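You operate a simulated robot arm through the tools that you are given. There is no shell and no other tool. Be economical: measure what you need, move in short steps, check, and stop when the job is done.

You are at the controls of a simulated robot arm. One attempt, no reset.

## Task
Put the 160 mm yellow stick from the glue bench on the deck of the hand cart and the 120 mm yellow stick on the lower step of the stepped bench. Close the upper core drawer. The order is free.

Only the result counts: the job must be done as asked and must still hold three seconds after the hand-in. Knocking over, shifting, dropping, spilling or breaking anything else fails it.

## Robot
A 6-joint arm with a two-finger parallel gripper on a trunk, on a base that drives. Base frame: it is fixed to the floor where the robot stands at the start and does not move with it; the origin is under the middle of the robot, x ahead of it, y to its left, z up; the surface under the hand at the start is at about z = 850. Lengths are in mm, angles in rad, forces in N, time in s.
With the tool pointing down near the work surface it reaches from about 280 to 680 mm from the robot's upright axis, wherever it stands. Its first joint turns from -2.897 to 2.897 rad. Places, roughly: deck of the hand cart [600, -1100, 500]; lower step of the stepped bench [200, -1800, 500]; upper core drawer [-6200, 800, 1500]. Payload 1.57 kg.
The TCP is the grasp point between the finger pads, 30 mm short of the fingertips. In the tool frame z runs along the fingers and y along their closing line. The gripper opens to 110 mm. The fingers are 24 mm wide and 12 mm thick; the gripper's body (48 by 112 mm) begins 78 mm behind the TCP.
Orientation is told as [roll, pitch, yaw] about the base's x, y, z axes, in that order, counted from this pose: with the fingers straight down and closing along the base's y, the tool's x points along the base's -x, its y along +y and its z along -z.

## Interface
- The arm moves only by the tool servo_tool. Its argument "increments" is text: rows parted by semicolons, each of 7 numbers parted by spaces: the turn, a rotation vector about the base's x, y, z in units of 4 degrees (1.0 is 4 degrees), then the shift along the base's x, y, z in units of 40 mm (1.0 is 40 mm), then the gripper command, from -1 (shut) to 1 (fully open), values between in proportion. In form: wx wy wz x y z hand; .... A call has 1 to 8 rows; each row shifts and turns the commanded pose from where the row before left it. A call with a number of a shift or a turn outside -1 to 1 is refused whole. A row lasts 0.2 s, in which the tool goes at most 50 mm and 0.15 rad; a call with a longer step from one row to the next is refused whole, and so is a gripper value outside its range. A pose out of reach is approached as far as the arm can. The call stops where the force on the tool passes 40 N (or 10 N more than at its start, if that is more) or the arm is blocked; 0.2 s more then pass. The fingers move at their own pace (about 108 mm/s each) and stop on an object; they squeeze with about 23 N. The grip force told is the motor's: it shows also when the fingers shut on nothing. Time passes only in rows, and 0.2 s behind the last, so rows that do not move let the fingers close. The reply holds the time, the measured pose of the TCP, the force on the tool along the base axes, the opening and the grip force, in the units named above and with some noise, with the torque about the TCP (base axes, N m) and any sound that the robot's microphone picked up.
- Cameras (640 x 400 px; columns grow to the right, rows downward): "scene" is now at [40.8, 97, 1649.5]; the picture's right is [-0.57, -0.82, 0.00], its down [-0.66, 0.46, -0.59] and it looks along [0.49, -0.34, -0.80] (base axes); focal length 285 px, centre (320, 200). "wrist" rides on the gripper at [70, 16, -141] in the tool frame; the picture's right is [-0.23, 0.97, 0.00], its down [-0.86, -0.20, -0.48] and it looks along [-0.47, -0.11, 0.88] (tool axes); focal length 222 px, centre (320, 200).
- camera(camera): a new picture of that camera. It takes no simulated time.
- move_column(by): slides the trunk up (or, below 0, down) by that many mm; the arm and the scene camera ride with it, the base frame stays. It gives what a move gives, with no picture.
- drive_base(legs): drives the robot by 1 to 6 legs, each [ahead, left, turn to the left] in mm, mm and rad, along the robot's own axes; the way and the turn of a leg run together, so that a leg with both is an arc; at most 1500 mm and 3.142 rad a leg. The arm and the cameras ride along, it lands a little off, and it stops where it bumps. It gives what a move gives.
- aim_head(pan, tilt): turns the head with the scene camera to pan (to the left, within 2.094 rad either way) and tilt (down, from -0.506 to 1.204), counted from straight ahead of the robot. It gives what a move gives.
- pixel_to_xyz(camera, pixels): for up to 12 pixels [column, row] of the newest picture of that camera ("zoom" is the newest enlarged one), the place [x, y, z] in the base frame of the surface seen there, good to about 2 mm. It takes no simulated time.
- enlarge(camera, box): a new picture of the part [left, top, right, bottom] of that camera's present view, enlarged. It takes no simulated time.
- hand_in(): hands the job in; it is judged then, once.

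Work in short steps. Measure before you move; look again where a grasp or a placing could have gone wrong, and mend it. You have 110 turns and 78 pictures in all, those below and enlarged ones among them. Open the gripper and draw the arm clear of the work before you hand the job in, unless the task says otherwise; then end with one line.

The tools are called after "Request:" by a JSON object that holds its "name" and its "arguments". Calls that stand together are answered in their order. servo_tool: Moves the arm, as the interface text tells. Its arguments: {"type":"object","properties":{"increments":{"type":"string"}},"required":["increments"]} The other tools are called the same way: move_column (by) slides the trunk up or down; drive_base (legs) drives the base; aim_head (pan, tilt) turns the head that bears the scene camera; camera (camera) takes a picture; pixel_to_xyz (camera, pixels) gives the place of the surface under pixels of a picture; enlarge (camera, box) takes an enlarged picture of a part of a camera's view; hand_in () hands the job in.

At the start:

```text
time_s: 0.0
tcp_pos: [348.6, -190.8, 1059.9]
tcp_rot: [0.0, -0.001, 0.002]
contact_force: [0.2, -0.7, 0.7]
moment: [0.02, 0.01, -0.04]
gripper_width: 109.9
finger_force: 0.1
trunk travel left (down, up): [-250.0, 340.0]
robot x, y, heading: [0.3, -2.9, -0.001]
head pan, tilt: [-0.606, 0.934]
```

scene: 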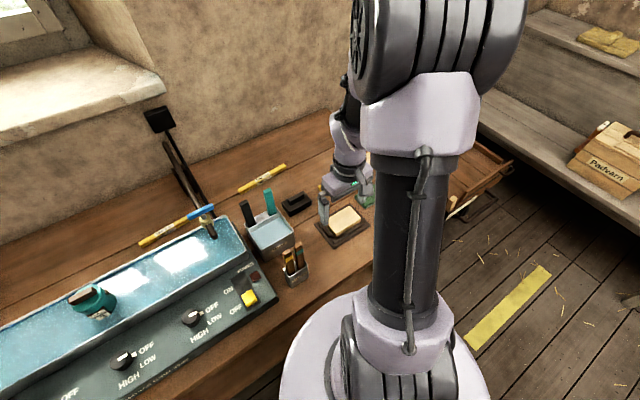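
wrist: 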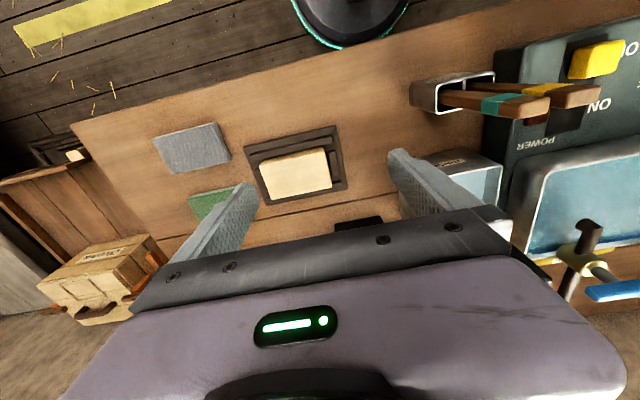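

The scene shows two yellow sticks, at about (262,178) and (170,228). I enlarge that region to measure them.

Request:
{"name": "enlarge", "arguments": {"camera": "scene", "box": [120, 90, 400, 265]}}

```text
2.29 times, centred on (260, 178) of scene
```

zoom: 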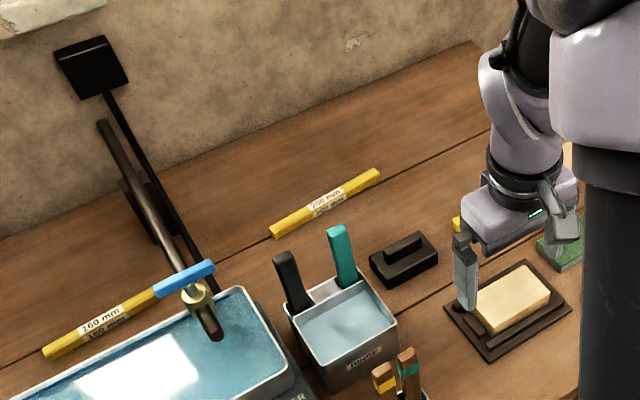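

The left stick reads "160 mm" with a blue part at its end, and the middle one "200 mm". Something yellow is hidden behind the gripper at zoom (456,222). I measure these points.

Request:
{"name": "pixel_to_xyz", "arguments": {"camera": "zoom", "pixels": [[46, 353], [155, 295], [158, 290], [212, 268], [195, 297], [272, 232], [378, 174], [456, 224], [100, 400], [240, 292], [215, 325], [110, 350]]}}

Request:
{"name": "enlarge", "arguments": {"camera": "scene", "box": [130, 190, 250, 265]}}

Request:
{"name": "enlarge", "arguments": {"camera": "wrist", "box": [0, 40, 640, 400]}}

```text
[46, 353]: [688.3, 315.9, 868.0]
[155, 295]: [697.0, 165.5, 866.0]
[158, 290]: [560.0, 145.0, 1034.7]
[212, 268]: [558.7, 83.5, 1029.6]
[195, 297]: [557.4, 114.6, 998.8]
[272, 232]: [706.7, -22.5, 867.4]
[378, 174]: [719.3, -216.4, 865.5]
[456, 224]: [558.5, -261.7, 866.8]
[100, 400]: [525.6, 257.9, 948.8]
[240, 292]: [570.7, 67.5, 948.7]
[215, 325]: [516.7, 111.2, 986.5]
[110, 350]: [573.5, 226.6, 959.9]
```

```text
5.33 times, centred on (190, 228) of scene
```

zoom: 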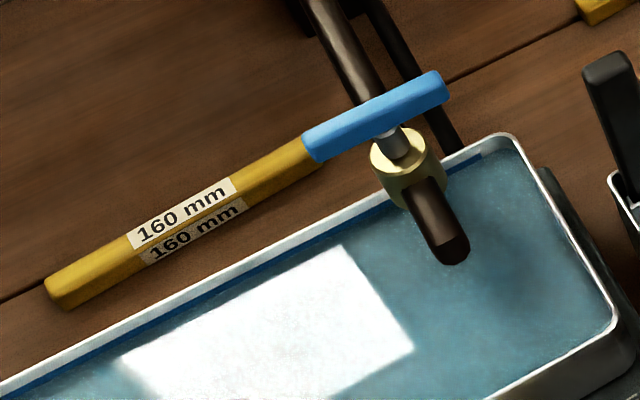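

```text
1.00 times, centred on (320, 220) of wrist (not enlarged: the box is as wide or as high as the picture)
```

zoom: 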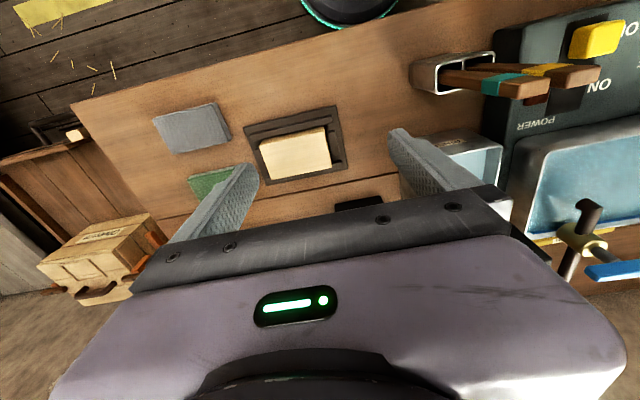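

The blue part is the tap's handle standing above the stick, not part of it. The 160 mm stick lies at x≈690, y 156–316, with its top at about 867. I aim the head left to see the bench and what surrounds the stick.

Request:
{"name": "aim_head", "arguments": {"pan": 0.25, "tilt": 0.75}}

Request:
{"name": "camera", "arguments": {"camera": "scene"}}

```text
time_s: 1.2
tcp_pos: [349.3, -190.9, 1061.0]
tcp_rot: [0.0, 0.0, 0.0]
contact_force: [0.7, -0.8, 0.4]
moment: [0.02, -0.01, -0.03]
gripper_width: 110.0
finger_force: 0.1
trunk travel left (down, up): [-250.0, 340.0]
robot x, y, heading: [-1.2, -2.3, -0.0]
head pan, tilt: [0.25, 0.75]
```

```text
72 pictures are left
```

scene: 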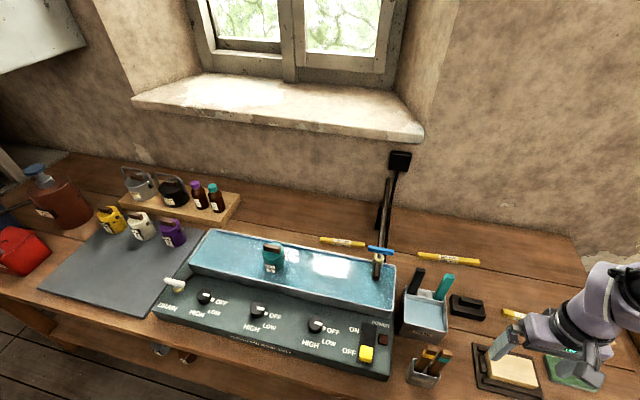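

The third stick shows at (512,313). I measure the bench front, sill edge, wall, tap post and tank rim.

Request:
{"name": "pixel_to_xyz", "arguments": {"camera": "scene", "pixels": [[423, 138], [345, 120], [388, 200], [380, 225], [400, 160], [377, 262], [340, 248], [512, 313], [420, 170], [438, 395], [322, 239], [366, 245]]}}

Request:
{"name": "enlarge", "arguments": {"camera": "scene", "box": [290, 140, 610, 340]}}

```text
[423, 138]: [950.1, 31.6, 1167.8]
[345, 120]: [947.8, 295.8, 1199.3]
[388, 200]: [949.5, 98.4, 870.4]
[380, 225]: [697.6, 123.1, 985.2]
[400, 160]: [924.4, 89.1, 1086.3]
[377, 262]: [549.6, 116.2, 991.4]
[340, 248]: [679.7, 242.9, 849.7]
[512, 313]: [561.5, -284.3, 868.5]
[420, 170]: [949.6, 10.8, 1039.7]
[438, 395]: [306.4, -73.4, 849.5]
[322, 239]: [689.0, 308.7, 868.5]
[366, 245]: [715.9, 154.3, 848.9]
```

```text
2.00 times, centred on (450, 240) of scene
```

zoom: 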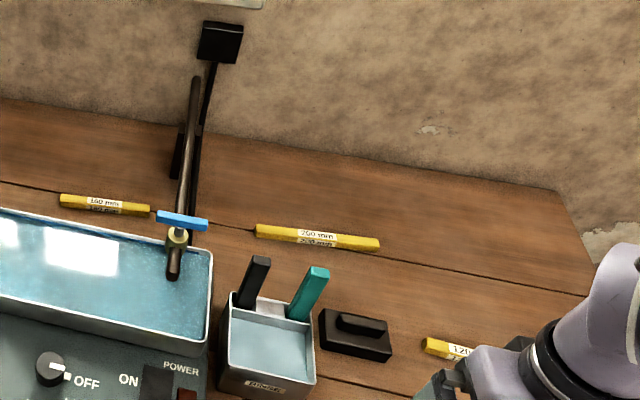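

The tap pipe runs at y≈115, z≈985, clear of the 160 stick's centre at y≈240. I take the 120 mm stick first, turning the hand 90° (yaw −) and shifting it a little so the wrist camera sees the stick.

Request:
{"name": "servo_tool", "arguments": {"increments": "0 0 -1 0.5 0 0.3 1;0 0 -1 0.5 0 0.3 1;0 0 -1 0.5 0 0 1;0 0 -1 0.5 0 0 1;0 0 -1 0 0 0 1;0 0 -1 0 0 0 1;0 0 -1 0 0 0 1;0 0 -1 0 0 0 1"}}

Request:
{"name": "servo_tool", "arguments": {"increments": "0 0 -1 0.5 -0.3 0 1;0 0 -1 0.5 -0.3 0 1;0 0 -1 0.5 -0.3 0 1;0 0 -1 0.5 -0.3 0 1;0 0 -1 0 -0.3 0 1;0 0 -1 0 0 0 1;0 0 -1 0 0 0 1;0 0 -1 0 0 0 1"}}

Request:
{"name": "servo_tool", "arguments": {"increments": "0 0 -1 0 0 0 1;0 0 -1 0 0 0 1;0 0 -1 0 0 0 1;0 0 -1 0 0 0 1;0 0 -1 0 0 0 1;0 0 -1 0 0 0 1;0 0 -0.5 0 0 0 1"}}

Request:
{"name": "camera", "arguments": {"camera": "wrist"}}

Request:
{"name": "aim_head", "arguments": {"pan": -0.4, "tilt": 1.0}}

Request:
{"name": "camera", "arguments": {"camera": "scene"}}

```text
time_s: 3.0
tcp_pos: [429.0, -190.4, 1085.6]
tcp_rot: [-0.001, -0.001, -0.559]
contact_force: [-0.7, -0.2, -0.1]
moment: [0.02, -0.02, 0.02]
gripper_width: 110.0
finger_force: 0.2
trunk travel left (down, up): [-250.0, 340.0]
robot x, y, heading: [-2.1, 1.3, 0.001]
head pan, tilt: [0.25, 0.75]
```

```text
time_s: 4.8
tcp_pos: [509.4, -249.6, 1085.3]
tcp_rot: [0.001, 0.0, -1.117]
contact_force: [0.9, 0.7, 0.5]
moment: [0.02, 0.0, -0.02]
gripper_width: 110.2
finger_force: 0.1
trunk travel left (down, up): [-250.0, 340.0]
robot x, y, heading: [-0.9, 3.8, -0.0]
head pan, tilt: [0.25, 0.75]
```

```text
time_s: 6.4
tcp_pos: [509.9, -249.7, 1084.5]
tcp_rot: [0.001, 0.0, -1.572]
contact_force: [-0.1, -0.5, -0.5]
moment: [0.02, -0.04, 0.04]
gripper_width: 110.0
finger_force: 0.0
trunk travel left (down, up): [-250.0, 340.0]
robot x, y, heading: [-3.2, 0.9, -0.007]
head pan, tilt: [0.25, 0.75]
```

```text
70 pictures are left
```

wrist: 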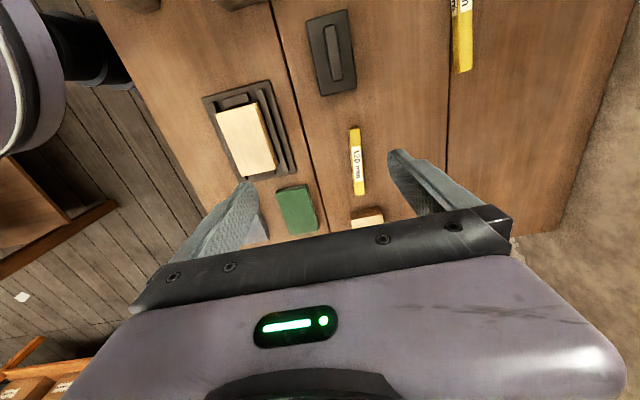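

```text
time_s: 7.4
tcp_pos: [510.7, -250.6, 1085.8]
tcp_rot: [0.0, 0.0, -1.572]
contact_force: [-0.1, 0.4, 0.3]
moment: [0.0, 0.01, 0.03]
gripper_width: 110.3
finger_force: 0.1
trunk travel left (down, up): [-250.0, 340.0]
robot x, y, heading: [-0.5, 1.4, -0.004]
head pan, tilt: [-0.4, 1.0]
```

```text
69 pictures are left
```

scene: 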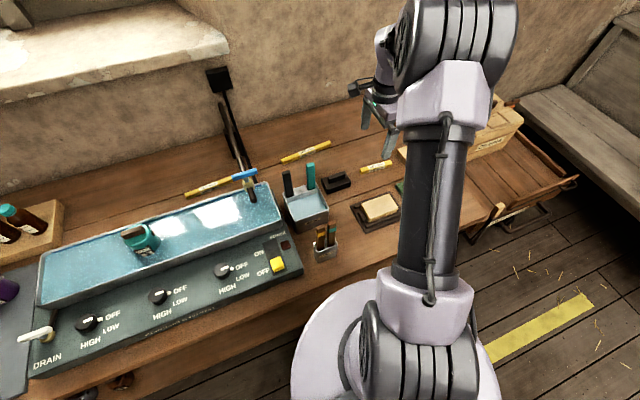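

The wrist picture shows the 120 mm stick from (353,128) to (359,195), with another wooden object at (367,217). I measure them.

Request:
{"name": "pixel_to_xyz", "arguments": {"camera": "wrist", "pixels": [[353, 129], [354, 140], [357, 180], [359, 193], [352, 160], [362, 160], [365, 220], [295, 205], [330, 50], [460, 60], [380, 215]]}}

Request:
{"name": "pixel_to_xyz", "arguments": {"camera": "scene", "pixels": [[300, 350], [310, 320], [280, 395], [350, 290], [270, 300], [240, 330]]}}

```text
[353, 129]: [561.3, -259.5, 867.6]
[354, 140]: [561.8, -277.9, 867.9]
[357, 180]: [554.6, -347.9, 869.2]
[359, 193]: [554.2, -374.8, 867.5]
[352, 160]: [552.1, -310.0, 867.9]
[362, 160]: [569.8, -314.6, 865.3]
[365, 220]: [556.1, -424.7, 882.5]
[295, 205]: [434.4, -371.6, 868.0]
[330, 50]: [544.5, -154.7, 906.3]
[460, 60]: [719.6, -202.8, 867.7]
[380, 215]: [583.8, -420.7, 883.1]
```

```text
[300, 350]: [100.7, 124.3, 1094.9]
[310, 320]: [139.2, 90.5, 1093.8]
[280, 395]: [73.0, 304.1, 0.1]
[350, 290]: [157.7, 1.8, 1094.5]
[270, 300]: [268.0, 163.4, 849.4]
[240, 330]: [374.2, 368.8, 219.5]
```

The 120 mm stick's centre is near (558,−317), running nearly along y. I enlarge it to get its angle more exactly.

Request:
{"name": "enlarge", "arguments": {"camera": "wrist", "box": [292, 110, 420, 190]}}

Request:
{"name": "pixel_to_xyz", "arguments": {"camera": "zoom", "pixels": [[285, 100], [325, 98], [297, 200], [342, 200], [309, 300], [357, 300], [318, 385], [369, 385]]}}

```text
5.00 times, centred on (356, 150) of wrist
```

zoom: 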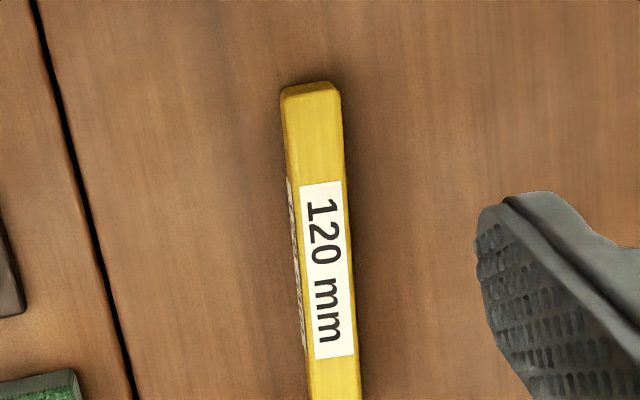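

```text
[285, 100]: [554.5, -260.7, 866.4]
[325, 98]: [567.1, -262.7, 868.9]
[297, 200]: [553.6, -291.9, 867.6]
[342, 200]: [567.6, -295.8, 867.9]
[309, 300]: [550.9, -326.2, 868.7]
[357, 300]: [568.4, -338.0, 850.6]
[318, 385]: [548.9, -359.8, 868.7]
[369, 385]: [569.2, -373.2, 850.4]
```

The stick lies about 3° clockwise with its centre near (559,−317). I align and descend above it with the opening at about 70 mm.

Request:
{"name": "servo_tool", "arguments": {"increments": "0 0 -0.8 0.4 -0.55 -0.3 0.27;0 0 0 0.4 -0.55 -0.75 0.27;0 0 0 0.41 -0.56 -0.75 0.27;0 0 0 0 0 -0.8 0.27;0 0 0 0 0 -0.75 0.27;0 0 0 0 0 -0.6 0.27"}}

Request:
{"name": "camera", "arguments": {"camera": "wrist"}}

```text
time_s: 8.8
tcp_pos: [560.1, -315.0, 929.7]
tcp_rot: [0.0, 0.0, -1.626]
contact_force: [0.0, 0.5, -0.1]
moment: [-0.02, 0.0, 0.0]
gripper_width: 69.9
finger_force: 0.1
trunk travel left (down, up): [-250.0, 340.0]
robot x, y, heading: [1.0, -2.7, -0.007]
head pan, tilt: [-0.4, 1.0]
```

```text
67 pictures are left
```

wrist: 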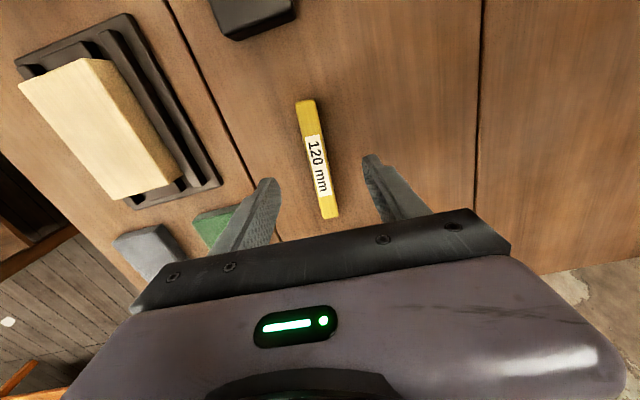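

The stick is centred between the fingers. I descend to z≈884 and close.

Request:
{"name": "servo_tool", "arguments": {"increments": "0 0 0 0 0 -0.6 0.27;0 0 0 0 0 -0.55 0.27;0 0 0 0 0 0 -1;0 0 0 0 0 0 -1;0 0 0 0 0 0 -1"}}

Request:
{"name": "servo_tool", "arguments": {"increments": "0 0 0 0 0 0.3 -1;0 0 0 0 0 0.7 -1;0 0 0 0 0 0.8 -1;0 0 0 0 0 0.8 -1;0 0 0 0 0 0.8 -1;0 0 0 0 0 0.8 -1"}}

Request:
{"name": "camera", "arguments": {"camera": "wrist"}}

```text
time_s: 10.0
tcp_pos: [561.4, -314.9, 881.5]
tcp_rot: [0.001, -0.001, -1.627]
contact_force: [0.1, 0.6, 0.0]
moment: [-0.02, 0.01, -0.01]
gripper_width: 17.1
finger_force: 23.0
trunk travel left (down, up): [-250.0, 340.0]
robot x, y, heading: [-0.3, 0.9, 0.0]
head pan, tilt: [-0.4, 1.0]
```

```text
time_s: 11.4
tcp_pos: [557.3, -314.9, 1050.7]
tcp_rot: [0.001, 0.001, -1.627]
contact_force: [-0.1, -1.1, -0.1]
moment: [0.0, 0.01, -0.02]
gripper_width: 16.9
finger_force: 22.9
trunk travel left (down, up): [-250.0, 340.0]
robot x, y, heading: [-1.6, -0.8, -0.003]
head pan, tilt: [-0.4, 1.0]
```

```text
66 pictures are left
```

wrist: 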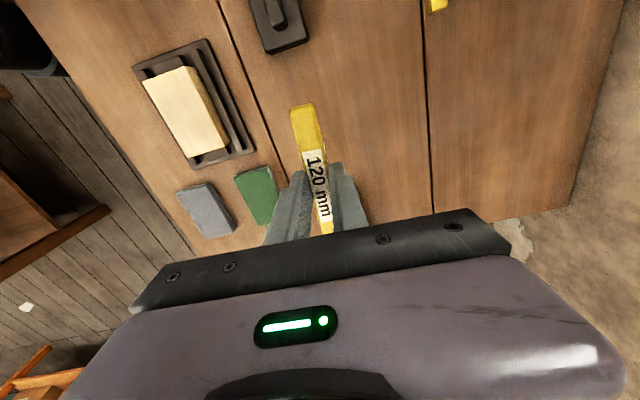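

The stick is held (width 17). I raise and retract the arm, then look to the right for the cart and stepped bench.

Request:
{"name": "servo_tool", "arguments": {"increments": "0 0 0 -0.6 0.4 0.6 -1;0 0 0 -0.8 0.5 0.6 -1;0 0 0 -0.8 0.5 0.5 -1;0 0 0 -0.8 0.5 0.3 -1;0 0 0 -0.8 0.5 0 -1;0 0 0 -0.6 0.5 0 -1"}}

Request:
{"name": "aim_head", "arguments": {"pan": -1.4, "tilt": 0.55}}

Request:
{"name": "camera", "arguments": {"camera": "scene"}}

```text
time_s: 12.8
tcp_pos: [379.4, -198.4, 1129.6]
tcp_rot: [0.001, 0.0, -1.627]
contact_force: [0.4, -0.3, -0.1]
moment: [0.0, -0.02, 0.02]
gripper_width: 16.9
finger_force: 22.3
trunk travel left (down, up): [-250.0, 340.0]
robot x, y, heading: [-1.1, -0.5, 0.001]
head pan, tilt: [-0.4, 1.0]
```

```text
time_s: 14.1
tcp_pos: [380.7, -198.9, 1129.1]
tcp_rot: [0.0, 0.001, -1.627]
contact_force: [0.0, -0.9, -1.5]
moment: [0.0, 0.01, 0.0]
gripper_width: 16.5
finger_force: 23.3
trunk travel left (down, up): [-250.0, 340.0]
robot x, y, heading: [-1.4, 2.6, 0.001]
head pan, tilt: [-1.4, 0.55]
```

```text
65 pictures are left
```

scene: 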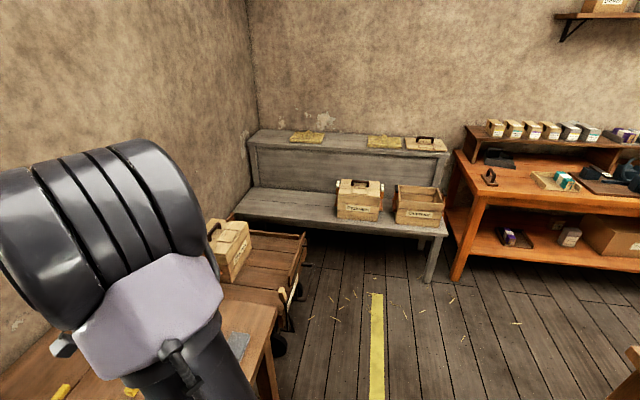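

I see the stepped bench's lower step at (290,205) and the cart deck at (265,265) with a box on it. I measure both.

Request:
{"name": "pixel_to_xyz", "arguments": {"camera": "scene", "pixels": [[245, 210], [330, 222], [440, 235], [260, 193], [330, 200], [340, 215], [395, 220], [260, 270], [280, 240], [300, 238], [270, 300], [290, 290]]}}

Request:
{"name": "enlarge", "arguments": {"camera": "scene", "box": [190, 110, 480, 360]}}

```text
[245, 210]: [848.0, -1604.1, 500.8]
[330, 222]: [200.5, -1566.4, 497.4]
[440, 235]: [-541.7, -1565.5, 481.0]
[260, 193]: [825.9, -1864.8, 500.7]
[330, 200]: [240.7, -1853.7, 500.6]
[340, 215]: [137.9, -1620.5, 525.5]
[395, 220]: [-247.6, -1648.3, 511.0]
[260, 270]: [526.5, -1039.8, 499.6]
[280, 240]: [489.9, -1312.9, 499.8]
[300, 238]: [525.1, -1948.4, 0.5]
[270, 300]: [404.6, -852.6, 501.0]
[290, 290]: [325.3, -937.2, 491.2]
```

```text
1.60 times, centred on (335, 235) of scene
```

zoom: 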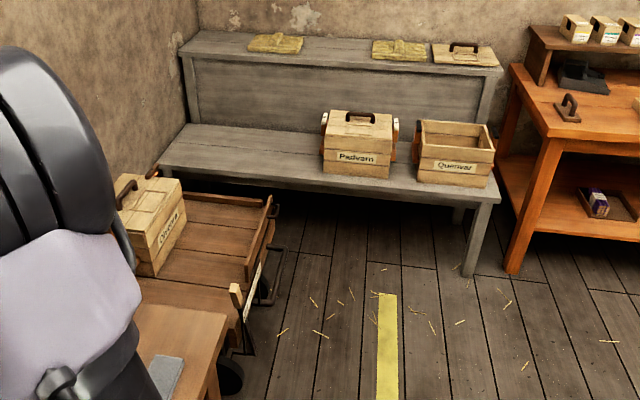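

The lower step is free for x≈240–800 (front edge y≈−1566). I check what lies on the way, including the brown thing at (635,365), before driving.

Request:
{"name": "pixel_to_xyz", "arguments": {"camera": "scene", "pixels": [[632, 352], [630, 380], [600, 330], [285, 345], [307, 262], [299, 295], [275, 335], [468, 270], [340, 185], [382, 190], [444, 205], [376, 395]]}}

Request:
{"name": "aim_head", "arguments": {"pan": -2.09, "tilt": 0.6}}

Request:
{"name": "camera", "arguments": {"camera": "scene"}}

```text
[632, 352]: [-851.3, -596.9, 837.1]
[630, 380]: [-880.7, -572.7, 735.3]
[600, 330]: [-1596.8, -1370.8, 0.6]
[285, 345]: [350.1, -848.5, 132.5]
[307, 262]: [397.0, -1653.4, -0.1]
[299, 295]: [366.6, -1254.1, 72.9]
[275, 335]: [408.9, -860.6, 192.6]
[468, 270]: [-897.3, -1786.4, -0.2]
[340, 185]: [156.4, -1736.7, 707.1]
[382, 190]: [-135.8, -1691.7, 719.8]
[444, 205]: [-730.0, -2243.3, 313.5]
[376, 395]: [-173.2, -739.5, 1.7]
```

```text
time_s: 15.1
tcp_pos: [380.5, -199.6, 1129.6]
tcp_rot: [-0.001, 0.0, -1.627]
contact_force: [0.8, 0.6, -0.2]
moment: [0.04, -0.02, -0.01]
gripper_width: 16.6
finger_force: 22.4
trunk travel left (down, up): [-250.0, 340.0]
robot x, y, heading: [-0.2, -0.3, -0.001]
head pan, tilt: [-2.089, 0.6]
```

```text
63 pictures are left
```

scene: 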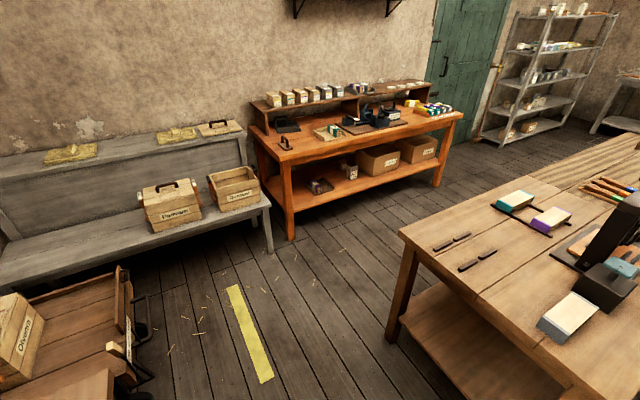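

A table stands behind the robot; I measure its near corner and edge to see how far I may back off.

Request:
{"name": "pixel_to_xyz", "arguments": {"camera": "scene", "pixels": [[402, 233], [470, 290], [560, 365], [390, 340], [150, 298], [130, 320], [118, 270], [30, 385], [265, 225]]}}

```text
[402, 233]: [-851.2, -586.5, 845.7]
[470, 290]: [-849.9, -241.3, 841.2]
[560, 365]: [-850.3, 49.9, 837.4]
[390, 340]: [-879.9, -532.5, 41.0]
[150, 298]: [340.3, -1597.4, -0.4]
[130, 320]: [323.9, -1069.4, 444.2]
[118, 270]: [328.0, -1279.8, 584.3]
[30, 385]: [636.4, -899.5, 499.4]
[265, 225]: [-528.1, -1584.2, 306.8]
```

The table edge is at x=−850, so I can back off 250, turn right, drive on and then strafe toward x≈−50.

Request:
{"name": "drive_base", "arguments": {"legs": [[-250, 0, 0], [0, 0, -1.571], [1150, 0, 0]]}}

Request:
{"name": "aim_head", "arguments": {"pan": 0.5, "tilt": 0.9}}

Request:
{"name": "camera", "arguments": {"camera": "scene"}}

```text
time_s: 26.2
tcp_pos: [-459.1, -1535.8, 1130.4]
tcp_rot: [-0.001, 0.001, 3.074]
contact_force: [0.0, 0.0, -0.8]
moment: [-0.02, 0.0, 0.01]
gripper_width: 16.6
finger_force: 22.9
trunk travel left (down, up): [-250.0, 340.0]
robot x, y, heading: [-256.4, -1156.5, -1.585]
head pan, tilt: [-2.089, 0.6]
```

```text
time_s: 28.6
tcp_pos: [-457.7, -1535.0, 1129.9]
tcp_rot: [-0.001, 0.001, 3.072]
contact_force: [-0.3, -0.4, 0.6]
moment: [-0.02, 0.0, 0.01]
gripper_width: 16.7
finger_force: 23.1
trunk travel left (down, up): [-250.0, 340.0]
robot x, y, heading: [-253.5, -1156.3, -1.584]
head pan, tilt: [0.499, 0.901]
```

```text
62 pictures are left
```

scene: 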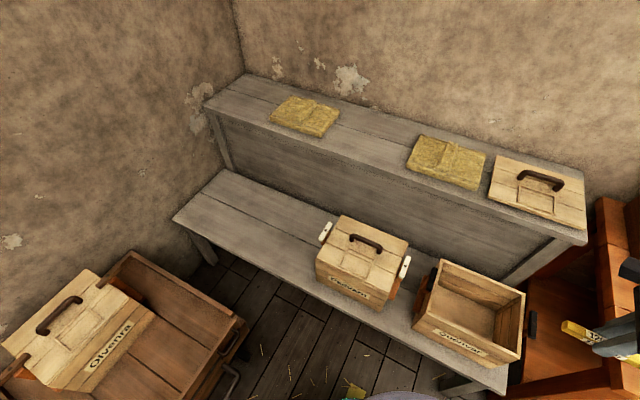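

The view shows the cart handle at (230,375) and free step surface at (260,225). I measure the limits before strafing.

Request:
{"name": "pixel_to_xyz", "arguments": {"camera": "scene", "pixels": [[234, 372], [242, 325], [225, 390], [320, 230], [322, 275], [260, 225], [240, 245], [300, 235], [365, 215], [150, 370], [175, 325], [200, 310]]}}

```text
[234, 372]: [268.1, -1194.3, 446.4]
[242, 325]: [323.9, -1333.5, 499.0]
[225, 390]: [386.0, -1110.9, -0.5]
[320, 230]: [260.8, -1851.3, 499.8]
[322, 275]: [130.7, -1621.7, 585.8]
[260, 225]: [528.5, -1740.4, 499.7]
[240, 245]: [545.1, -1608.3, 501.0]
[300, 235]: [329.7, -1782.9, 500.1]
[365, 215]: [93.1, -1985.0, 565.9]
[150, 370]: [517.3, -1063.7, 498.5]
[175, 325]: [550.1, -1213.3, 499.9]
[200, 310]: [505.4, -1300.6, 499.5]
```

Cart handle reaches x≈265. I drive 90 ahead and 190 left, leaving about 310 mm from the axis to the handle.

Request:
{"name": "drive_base", "arguments": {"legs": [[85, 190, 0.014]]}}

Request:
{"name": "servo_tool", "arguments": {"increments": "0 0 0.6 1 0 0 -1;0 0 0.6 1 0 0 -1;0 0 0.6 1 0 0 -1;0 0 0 1 0 0 -1;0 0 0 1 0 0 -1;0 0 0 1 0 0 -1;0 0 0 1 0 0 -1;0 0 0 1 0 0 -1"}}

Request:
{"name": "servo_tool", "arguments": {"increments": "0 0 0 1 0 0 -1;0 0 0 1 0 0 -1;0 0 0 1 0 0 -1;0 0 0 1 0 0 -1;0 0 0 1 0 0 -1;0 0 0 1 0 0 -1;0 0 0 1 0 0 -1"}}

Request:
{"name": "move_column", "arguments": {"by": -250}}

Request:
{"name": "camera", "arguments": {"camera": "scene"}}

Request:
{"name": "camera", "arguments": {"camera": "wrist"}}

```text
time_s: 30.2
tcp_pos: [-270.4, -1622.4, 1130.3]
tcp_rot: [-0.002, 0.0, 3.087]
contact_force: [0.7, 0.3, -0.2]
moment: [0.0, 0.04, 0.01]
gripper_width: 16.8
finger_force: 23.2
trunk travel left (down, up): [-250.0, 340.0]
robot x, y, heading: [-73.8, -1236.5, -1.573]
head pan, tilt: [0.499, 0.901]
```

```text
time_s: 32.0
tcp_pos: [52.9, -1619.0, 1127.3]
tcp_rot: [0.0, 0.0, -3.073]
contact_force: [-0.5, -0.4, 0.0]
moment: [0.0, 0.02, 0.04]
gripper_width: 16.6
finger_force: 23.0
trunk travel left (down, up): [-250.0, 340.0]
robot x, y, heading: [-70.9, -1240.5, -1.569]
head pan, tilt: [0.499, 0.901]
```

```text
time_s: 33.6
tcp_pos: [329.2, -1620.3, 1129.8]
tcp_rot: [0.0, 0.001, -3.071]
contact_force: [0.3, 0.6, 0.3]
moment: [0.04, 0.03, 0.01]
gripper_width: 16.8
finger_force: 23.2
trunk travel left (down, up): [-250.0, 340.0]
robot x, y, heading: [-73.7, -1240.5, -1.574]
head pan, tilt: [0.499, 0.901]
```

```text
time_s: 36.2
tcp_pos: [327.9, -1620.0, 880.6]
tcp_rot: [0.001, 0.001, -3.073]
contact_force: [0.3, -0.1, 0.3]
moment: [-0.04, 0.0, -0.03]
gripper_width: 16.5
finger_force: 22.6
trunk travel left (down, up): [0.0, 590.0]
robot x, y, heading: [-72.8, -1242.3, -1.569]
head pan, tilt: [0.499, 0.901]
```

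```text
61 pictures are left
```

scene: 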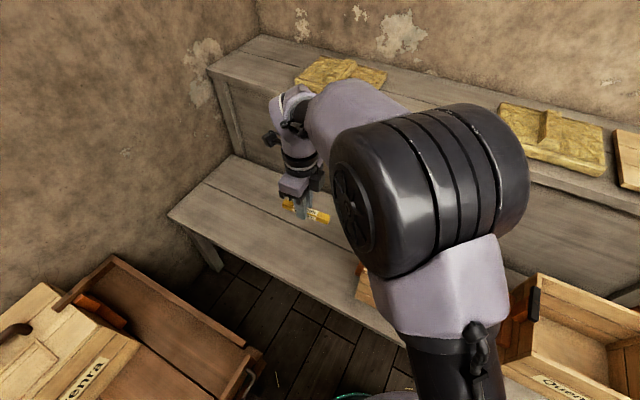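

```text
60 pictures are left
```

wrist: 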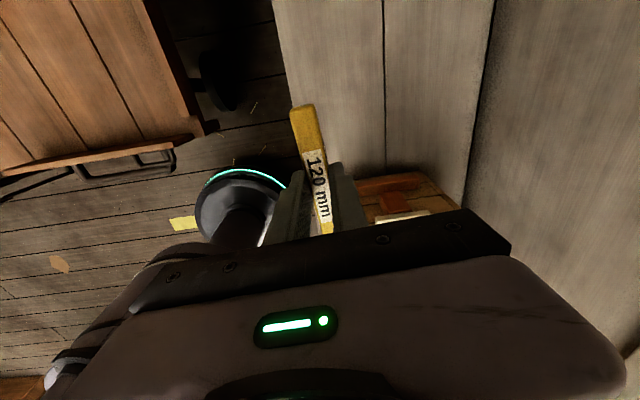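

The stick is well above the free step. I go to (370,−1690) and lower toward z≈560.

Request:
{"name": "servo_tool", "arguments": {"increments": "0 0 0 0.5 -0.8 0 -1;0 0 0 0.5 -0.9 0 -1;0 0 0 0 0 -1 -1;0 0 0 0 0 -1 -1;0 0 0 0 0 -1 -1;0 0 0 0 0 -1 -1;0 0 0 0 0 -1 -1;0 0 0 0 0 -1 -1"}}

Request:
{"name": "servo_tool", "arguments": {"increments": "0 0 0 0 0 -1 -1;0 0 0 0 0 -0.8 -1"}}

Request:
{"name": "camera", "arguments": {"camera": "scene"}}

Request:
{"name": "camera", "arguments": {"camera": "wrist"}}

```text
time_s: 38.0
tcp_pos: [371.0, -1686.7, 639.1]
tcp_rot: [0.0, -0.001, -3.072]
contact_force: [-0.1, 0.7, -0.6]
moment: [-0.01, 0.05, 0.0]
gripper_width: 16.6
finger_force: 23.0
trunk travel left (down, up): [0.0, 590.0]
robot x, y, heading: [-71.6, -1238.6, -1.573]
head pan, tilt: [0.499, 0.901]
```

```text
time_s: 38.6
tcp_pos: [369.4, -1686.8, 569.2]
tcp_rot: [0.0, -0.001, -3.072]
contact_force: [-0.9, -0.7, -0.8]
moment: [-0.07, -0.01, 0.03]
gripper_width: 16.9
finger_force: 23.3
trunk travel left (down, up): [0.0, 590.0]
robot x, y, heading: [-72.3, -1239.6, -1.576]
head pan, tilt: [0.499, 0.901]
```

```text
59 pictures are left
```

scene: 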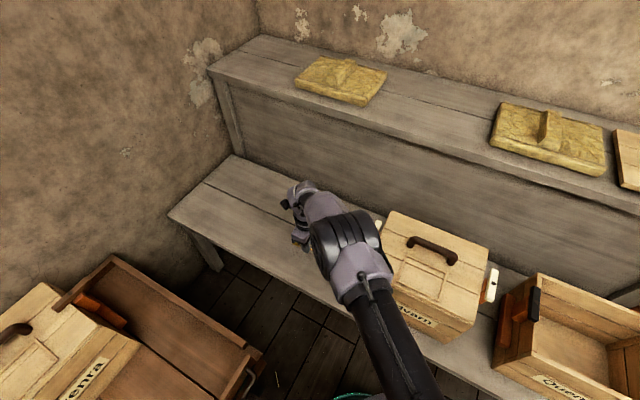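

```text
58 pictures are left
```

wrist: 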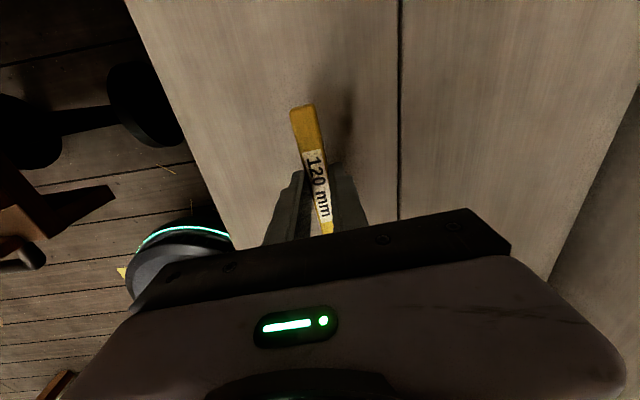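

The arm's elbow/wrist link at (350,250) passes near the Padvern box, so I measure their distances before the last 36 mm.

Request:
{"name": "pixel_to_xyz", "arguments": {"camera": "scene", "pixels": [[375, 250], [388, 270], [385, 285], [395, 310], [377, 225], [390, 245], [400, 300], [425, 370], [350, 250], [300, 245]]}}

Request:
{"name": "enlarge", "arguments": {"camera": "scene", "box": [260, 160, 500, 310]}}

```text
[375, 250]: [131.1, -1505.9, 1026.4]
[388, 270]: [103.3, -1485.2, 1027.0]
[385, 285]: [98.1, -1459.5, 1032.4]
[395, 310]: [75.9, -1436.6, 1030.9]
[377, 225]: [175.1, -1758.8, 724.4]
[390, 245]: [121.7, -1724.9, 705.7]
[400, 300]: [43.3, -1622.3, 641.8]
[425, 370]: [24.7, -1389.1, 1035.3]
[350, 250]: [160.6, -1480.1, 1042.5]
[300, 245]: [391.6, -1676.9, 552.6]
```

```text
2.67 times, centred on (380, 235) of scene
```

zoom: 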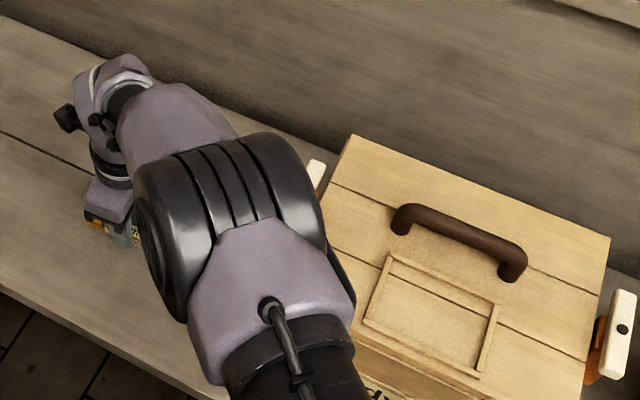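

The elbow is about 300 mm above the box, so it is clear. I lower the last 36 mm and release.

Request:
{"name": "servo_tool", "arguments": {"increments": "0 0 0 0 0 -0.5 -1;0 0 0 0 0 -0.25 -1;0 0 0 0 0 -0.12 -1;0 0 0 0 0 0 -1"}}

```text
time_s: 39.6
tcp_pos: [368.1, -1687.3, 533.7]
tcp_rot: [0.001, 0.0, -3.071]
contact_force: [0.0, 0.5, -1.0]
moment: [-0.02, 0.0, -0.04]
gripper_width: 16.7
finger_force: 23.0
trunk travel left (down, up): [0.0, 590.0]
robot x, y, heading: [-72.7, -1239.2, -1.572]
head pan, tilt: [0.499, 0.901]
```

The stick should be about 2 mm above the step. I lower a touch more, open, and rise.

Request:
{"name": "servo_tool", "arguments": {"increments": "0 0 0 0 0 -0.05 -1;0 0 0 0 0 0 -0.5;0 0 0 0 0 0 0;0 0 0 0 0 0 0.2;0 0 0 0 0 0.4 0.2;0 0 0 0 0 0.9 0.2;0 0 0 0 0 1 0.2;0 0 0 0 0 1 0.2"}}

Request:
{"name": "camera", "arguments": {"camera": "wrist"}}

```text
time_s: 41.4
tcp_pos: [367.0, -1687.7, 663.5]
tcp_rot: [0.001, 0.003, -3.07]
contact_force: [-0.5, -0.2, 0.1]
moment: [-0.02, 0.0, 0.01]
gripper_width: 66.0
finger_force: 0.1
trunk travel left (down, up): [0.0, 590.0]
robot x, y, heading: [-68.4, -1243.6, -1.571]
head pan, tilt: [0.499, 0.901]
```

```text
56 pictures are left
```

wrist: 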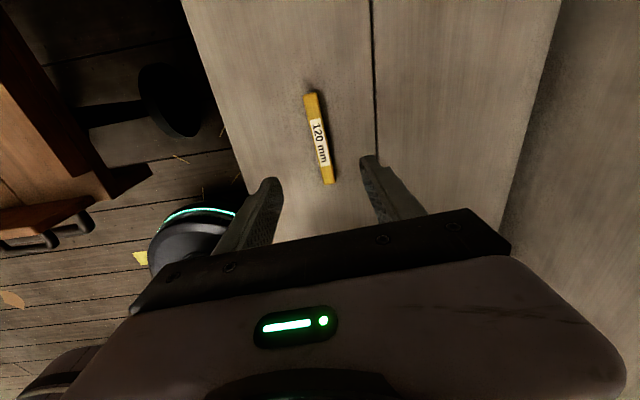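

The 120 mm stick lies on the step. I raise the arm, bring it back in front of the robot and raise the trunk.

Request:
{"name": "servo_tool", "arguments": {"increments": "0 0 0 0 0 1 0.2;0 0 0 0 0 1 0.2;0 0 0 0 0 1 0.2;0 0 0 0 0 1 0.2;0 0 0 -0.5 0.3 1 0.2;0 0 0 -1 0.3 0 0.2;0 0 0 -1 0.3 0 0.2;0 0 0 -1 0.3 0 0.2"}}

Request:
{"name": "move_column", "arguments": {"by": 250}}

Request:
{"name": "servo_tool", "arguments": {"increments": "0 0 0 -1 0.1 0 0.2;0 0 0 -1 0.1 0 0.2;0 0 0 -1 0.1 0 0.2;0 0 0 -1 0.1 0 0.2;0 0 0 -1 0 0 0.2;0 0 0 -1 0 0 0.2;0 0 0 -1 0 0 0.2"}}

Request:
{"name": "camera", "arguments": {"camera": "scene"}}

```text
time_s: 43.2
tcp_pos: [226.3, -1642.0, 861.5]
tcp_rot: [0.002, 0.001, -3.073]
contact_force: [-0.2, 0.0, -0.6]
moment: [0.0, 0.0, -0.03]
gripper_width: 66.1
finger_force: 0.1
trunk travel left (down, up): [0.0, 590.0]
robot x, y, heading: [-69.9, -1240.5, -1.572]
head pan, tilt: [0.499, 0.901]
```

```text
time_s: 45.8
tcp_pos: [226.1, -1641.9, 1111.4]
tcp_rot: [0.0, -0.002, -3.072]
contact_force: [-0.3, -0.3, -0.6]
moment: [0.02, 0.0, -0.02]
gripper_width: 66.0
finger_force: 0.0
trunk travel left (down, up): [-250.0, 340.0]
robot x, y, heading: [-68.3, -1243.0, -1.571]
head pan, tilt: [0.499, 0.901]
```

```text
time_s: 47.4
tcp_pos: [-53.2, -1626.3, 1111.8]
tcp_rot: [-0.001, 0.001, -3.071]
contact_force: [0.0, 0.0, -0.3]
moment: [0.0, -0.03, 0.0]
gripper_width: 66.1
finger_force: 0.0
trunk travel left (down, up): [-250.0, 340.0]
robot x, y, heading: [-72.5, -1240.4, -1.573]
head pan, tilt: [0.499, 0.901]
```

```text
55 pictures are left
```

scene: 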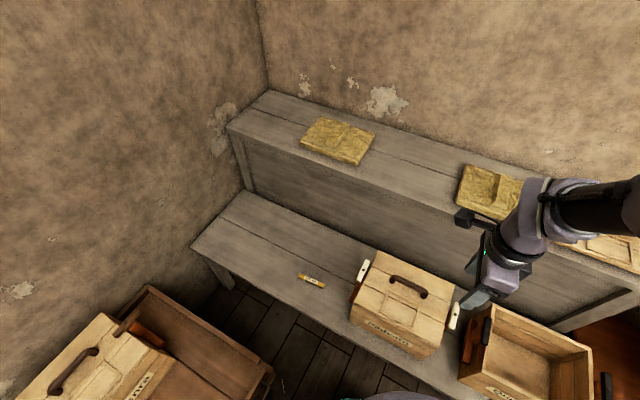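

The stick sits at (312,282) and nothing else moved. I drive back: right 250, turn left 90°, strafe left to y≈200.

Request:
{"name": "drive_base", "arguments": {"legs": [[0, -250, 0], [0, 0, 1.573], [0, 1440, 0]]}}

Request:
{"name": "aim_head", "arguments": {"pan": 0.5, "tilt": 1.1}}

Request:
{"name": "camera", "arguments": {"camera": "scene"}}

```text
time_s: 59.9
tcp_pos: [2.2, 229.7, 1111.8]
tcp_rot: [-0.001, -0.001, -1.461]
contact_force: [-0.4, -0.4, 0.0]
moment: [0.01, -0.01, -0.03]
gripper_width: 65.9
finger_force: 0.2
trunk travel left (down, up): [-250.0, 340.0]
robot x, y, heading: [-378.3, 193.3, 0.04]
head pan, tilt: [0.499, 0.901]
```

```text
time_s: 60.6
tcp_pos: [1.1, 229.5, 1111.1]
tcp_rot: [0.001, 0.0, -1.461]
contact_force: [0.5, 0.4, -0.9]
moment: [-0.04, 0.01, -0.02]
gripper_width: 66.0
finger_force: 0.1
trunk travel left (down, up): [-250.0, 340.0]
robot x, y, heading: [-380.2, 193.0, 0.039]
head pan, tilt: [0.499, 1.1]
```

```text
54 pictures are left
```

scene: 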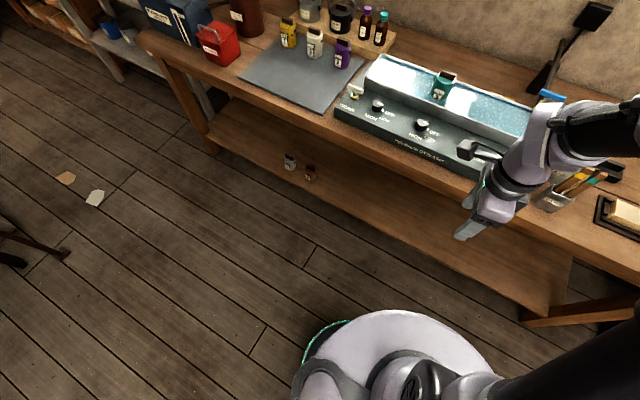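

I measure the base's edge (teal ring near (310,345)) and the bench's front to see how close I may drive.

Request:
{"name": "pixel_to_xyz", "arguments": {"camera": "scene", "pixels": [[305, 350], [325, 328], [345, 321], [380, 318], [300, 100], [420, 170], [540, 220], [300, 190], [525, 310]]}}

```text
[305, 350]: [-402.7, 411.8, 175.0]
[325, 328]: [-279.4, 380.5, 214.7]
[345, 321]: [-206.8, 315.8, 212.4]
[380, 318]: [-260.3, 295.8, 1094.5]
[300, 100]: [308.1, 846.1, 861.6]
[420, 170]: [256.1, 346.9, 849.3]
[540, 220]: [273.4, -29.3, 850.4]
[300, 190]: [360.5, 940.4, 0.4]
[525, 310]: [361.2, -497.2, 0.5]
```

The base radius is about 218 and the bench front is at x≈250, so standing at x≈25 is safe. I lift the hand 80 mm and drive forward 400.

Request:
{"name": "servo_tool", "arguments": {"increments": "0 0 0 0 0 1 0.2;0 0 0 0 0 1 0.2"}}

Request:
{"name": "drive_base", "arguments": {"legs": [[0, 0, -0.04], [403, 40, 0]]}}

Request:
{"name": "aim_head", "arguments": {"pan": 0.0, "tilt": 0.8}}

Request:
{"name": "camera", "arguments": {"camera": "scene"}}

Request:
{"name": "camera", "arguments": {"camera": "wrist"}}

```text
time_s: 61.2
tcp_pos: [2.5, 230.0, 1190.3]
tcp_rot: [-0.003, 0.001, -1.463]
contact_force: [0.2, -0.2, 0.3]
moment: [0.01, 0.03, -0.01]
gripper_width: 65.9
finger_force: 0.1
trunk travel left (down, up): [-250.0, 340.0]
robot x, y, heading: [-378.3, 193.3, 0.041]
head pan, tilt: [0.499, 1.1]
```

```text
time_s: 64.2
tcp_pos: [422.5, 257.3, 1191.4]
tcp_rot: [-0.001, 0.0, -1.501]
contact_force: [-0.1, -1.1, -0.3]
moment: [0.0, 0.03, -0.01]
gripper_width: 66.1
finger_force: 0.1
trunk travel left (down, up): [-250.0, 340.0]
robot x, y, heading: [38.3, 237.3, -0.002]
head pan, tilt: [0.499, 1.1]
```

```text
time_s: 65.1
tcp_pos: [422.3, 256.2, 1190.5]
tcp_rot: [0.001, 0.0, -1.5]
contact_force: [-0.1, -0.6, -0.2]
moment: [-0.01, 0.04, 0.02]
gripper_width: 66.1
finger_force: 0.1
trunk travel left (down, up): [-250.0, 340.0]
robot x, y, heading: [33.8, 237.3, 0.002]
head pan, tilt: [0.0, 0.799]
```

```text
53 pictures are left
```

scene: 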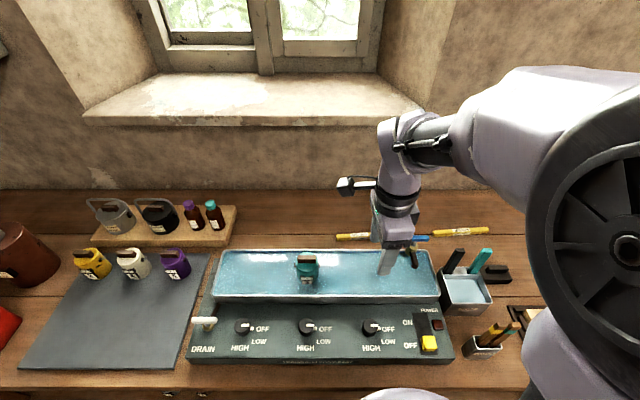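

```text
52 pictures are left
```

wrist: 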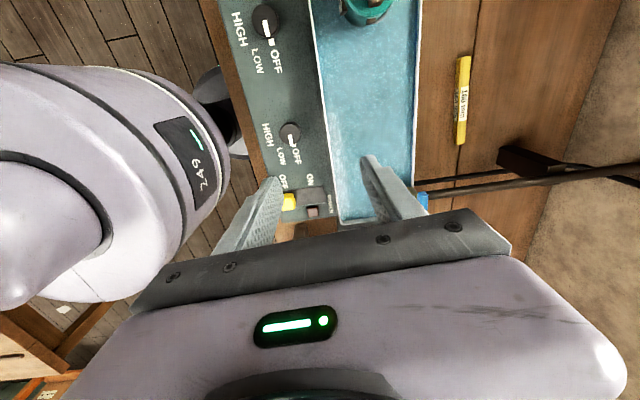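

The wrist view shows the 160 stick from (463,58) to (461,143). I measure it, the tank's back rim and the pipe.

Request:
{"name": "pixel_to_xyz", "arguments": {"camera": "wrist", "pixels": [[463, 60], [463, 80], [461, 120], [461, 138], [456, 100], [468, 100], [420, 100], [417, 160], [520, 185], [520, 165], [440, 190], [480, 177]]}}

Request:
{"name": "enlarge", "arguments": {"camera": "wrist", "box": [400, 40, 640, 190]}}

```text
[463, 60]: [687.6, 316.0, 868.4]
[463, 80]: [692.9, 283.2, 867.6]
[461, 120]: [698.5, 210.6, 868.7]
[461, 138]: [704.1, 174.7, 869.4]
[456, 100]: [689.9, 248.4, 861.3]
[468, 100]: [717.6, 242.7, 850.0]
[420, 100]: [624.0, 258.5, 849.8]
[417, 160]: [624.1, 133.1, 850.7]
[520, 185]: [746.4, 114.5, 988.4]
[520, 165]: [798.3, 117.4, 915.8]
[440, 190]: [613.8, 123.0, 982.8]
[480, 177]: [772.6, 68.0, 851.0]
```

```text
2.67 times, centred on (520, 115) of wrist
```

zoom: 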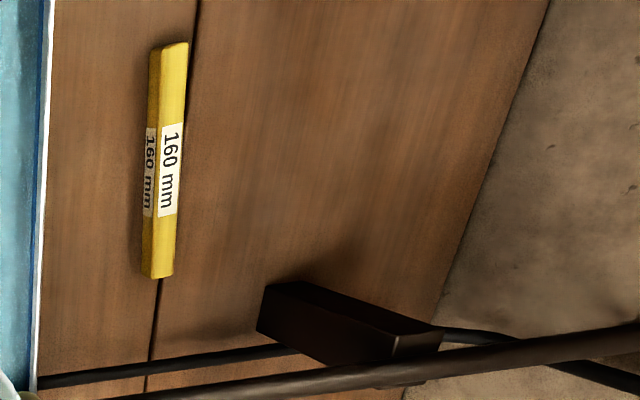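

I take precise points on the top face from the zoom to get centre and angle.

Request:
{"name": "pixel_to_xyz", "arguments": {"camera": "zoom", "pixels": [[163, 60], [185, 60], [161, 110], [183, 110], [158, 190], [179, 190], [154, 265], [172, 265], [265, 310], [40, 200]]}}

```text
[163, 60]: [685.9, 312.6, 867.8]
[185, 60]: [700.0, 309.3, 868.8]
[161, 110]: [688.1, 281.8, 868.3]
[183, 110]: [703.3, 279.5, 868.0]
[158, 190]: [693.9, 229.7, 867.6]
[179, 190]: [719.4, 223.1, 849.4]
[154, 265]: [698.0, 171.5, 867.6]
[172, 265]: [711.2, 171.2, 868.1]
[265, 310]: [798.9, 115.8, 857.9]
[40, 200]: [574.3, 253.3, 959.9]
```

Stick centre is ≈(699,240), yaw target ≈−1.488, 663 mm from the axis. I move over it, descending to z≈1000 in stages clear of rim (960) and tap.

Request:
{"name": "servo_tool", "arguments": {"increments": "0 0 0.2 0.9 -0.1 -0.2 0.2;0 0 0 0.9 -0.1 -0.3 0.2;0 0 0 0.9 -0.1 -0.3 0.2;0 0 0 0.9 -0.1 -0.3 0.2;0 0 0 0.9 0 -0.3 0.2;0 0 0 0.9 0 -0.3 0.2;0 0 0 0.9 0 -0.3 0.2;0 0 0 0.62 0 -0.3 0.2"}}

Request:
{"name": "servo_tool", "arguments": {"increments": "0 0 0 0 0 -0.8 0.2;0 0 0 0 0 -0.8 0.2"}}

Request:
{"name": "camera", "arguments": {"camera": "wrist"}}

Request:
{"name": "camera", "arguments": {"camera": "scene"}}

```text
time_s: 66.9
tcp_pos: [699.8, 245.5, 1098.4]
tcp_rot: [-0.001, -0.001, -1.486]
contact_force: [0.1, -0.3, 0.3]
moment: [-0.01, 0.0, -0.01]
gripper_width: 66.2
finger_force: 0.0
trunk travel left (down, up): [-250.0, 340.0]
robot x, y, heading: [34.3, 237.5, -0.005]
head pan, tilt: [0.0, 0.799]
```

```text
time_s: 67.5
tcp_pos: [699.5, 244.7, 1035.2]
tcp_rot: [0.0, 0.001, -1.488]
contact_force: [-0.6, 0.2, 0.1]
moment: [0.02, 0.0, 0.0]
gripper_width: 65.8
finger_force: 0.0
trunk travel left (down, up): [-250.0, 340.0]
robot x, y, heading: [36.9, 235.4, -0.001]
head pan, tilt: [0.0, 0.799]
```

```text
50 pictures are left
```

wrist: 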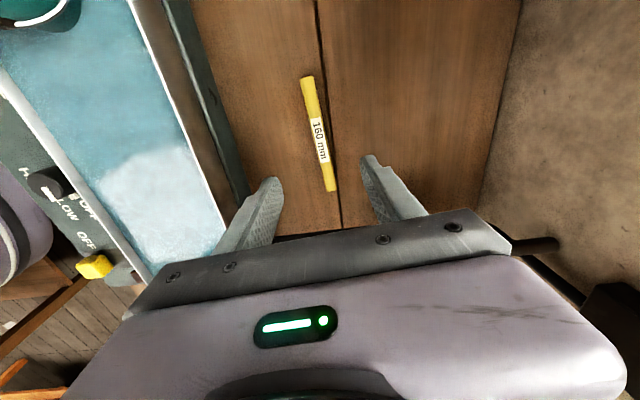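

```text
49 pictures are left
```

scene: 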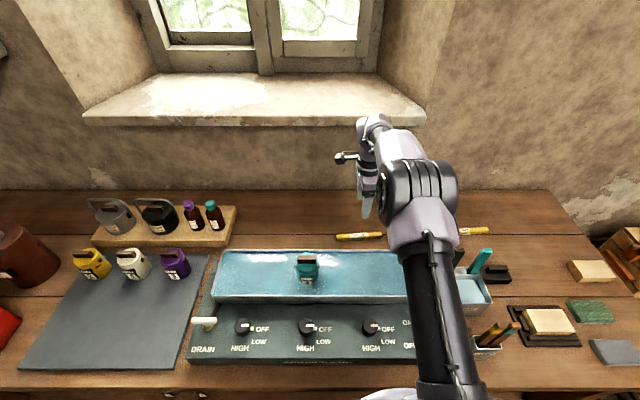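

The stick is centred between the fingers and nothing is near. I descend to z≈884 and close.

Request:
{"name": "servo_tool", "arguments": {"increments": "0 0 0 0 -0.1 -0.8 0.2;0 0 0 0 0 -0.8 0.2;0 0 0 0 0 -0.8 0.2;0 0 0 0 0 -0.7 0.2;0 0 0 0 0 -0.65 0.2;0 0 0 0 0 0 0.2"}}

Request:
{"name": "camera", "arguments": {"camera": "wrist"}}

```text
time_s: 68.9
tcp_pos: [698.8, 238.0, 883.8]
tcp_rot: [-0.003, 0.001, -1.486]
contact_force: [0.3, 0.2, 0.3]
moment: [-0.01, -0.05, -0.03]
gripper_width: 65.6
finger_force: 0.0
trunk travel left (down, up): [-250.0, 340.0]
robot x, y, heading: [36.6, 235.9, -0.0]
head pan, tilt: [0.0, 0.799]
```

```text
48 pictures are left
```

wrist: 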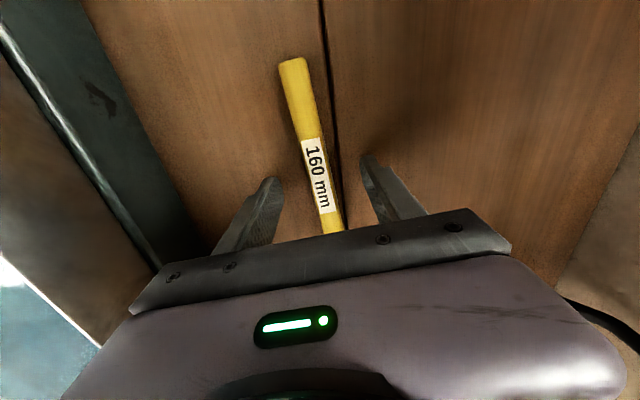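

Good alignment. I close, then lift straight up.

Request:
{"name": "servo_tool", "arguments": {"increments": "0 0 0 0 0 -0.03 -1;0 0 0 0 0 0 -1;0 0 0 0 0 0 -1;0 0 0 0 0.05 0.5 -1;0 0 0 0 0.1 0.8 -1;0 0 0 0 0.1 0.9 -1;0 0 0 0 0 0.9 -1;0 0 0 0 0 0.9 -1"}}

Request:
{"name": "servo_tool", "arguments": {"increments": "0 0 0 0 0 0.9 -1;0 0 0 -0.2 0 0.9 -1;0 0 0 -0.4 0 0.9 -1;0 0 0 -0.8 0 0.9 -1;0 0 0 -0.9 0 0.2 -1;0 0 0 -0.9 0 0 -1;0 0 0 -0.9 0 0 -1;0 0 0 -0.9 0 0 -1"}}

Request:
{"name": "camera", "arguments": {"camera": "wrist"}}

```text
time_s: 70.7
tcp_pos: [699.2, 245.0, 1042.4]
tcp_rot: [-0.001, 0.001, -1.487]
contact_force: [-1.5, 0.1, 0.6]
moment: [0.0, 0.01, -0.01]
gripper_width: 16.9
finger_force: 23.4
trunk travel left (down, up): [-250.0, 340.0]
robot x, y, heading: [39.2, 236.2, 0.0]
head pan, tilt: [0.0, 0.799]
```

```text
time_s: 72.5
tcp_pos: [501.4, 246.9, 1197.1]
tcp_rot: [0.002, -0.001, -1.488]
contact_force: [0.0, 0.0, -0.2]
moment: [-0.05, -0.02, 0.0]
gripper_width: 16.9
finger_force: 23.1
trunk travel left (down, up): [-250.0, 340.0]
robot x, y, heading: [37.2, 238.2, 0.002]
head pan, tilt: [0.0, 0.799]
```

```text
47 pictures are left
```

wrist: 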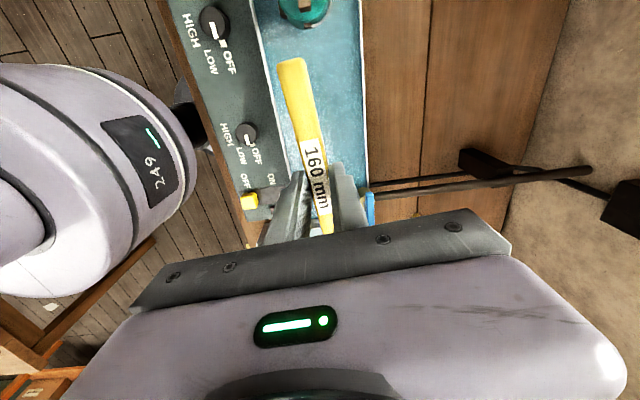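

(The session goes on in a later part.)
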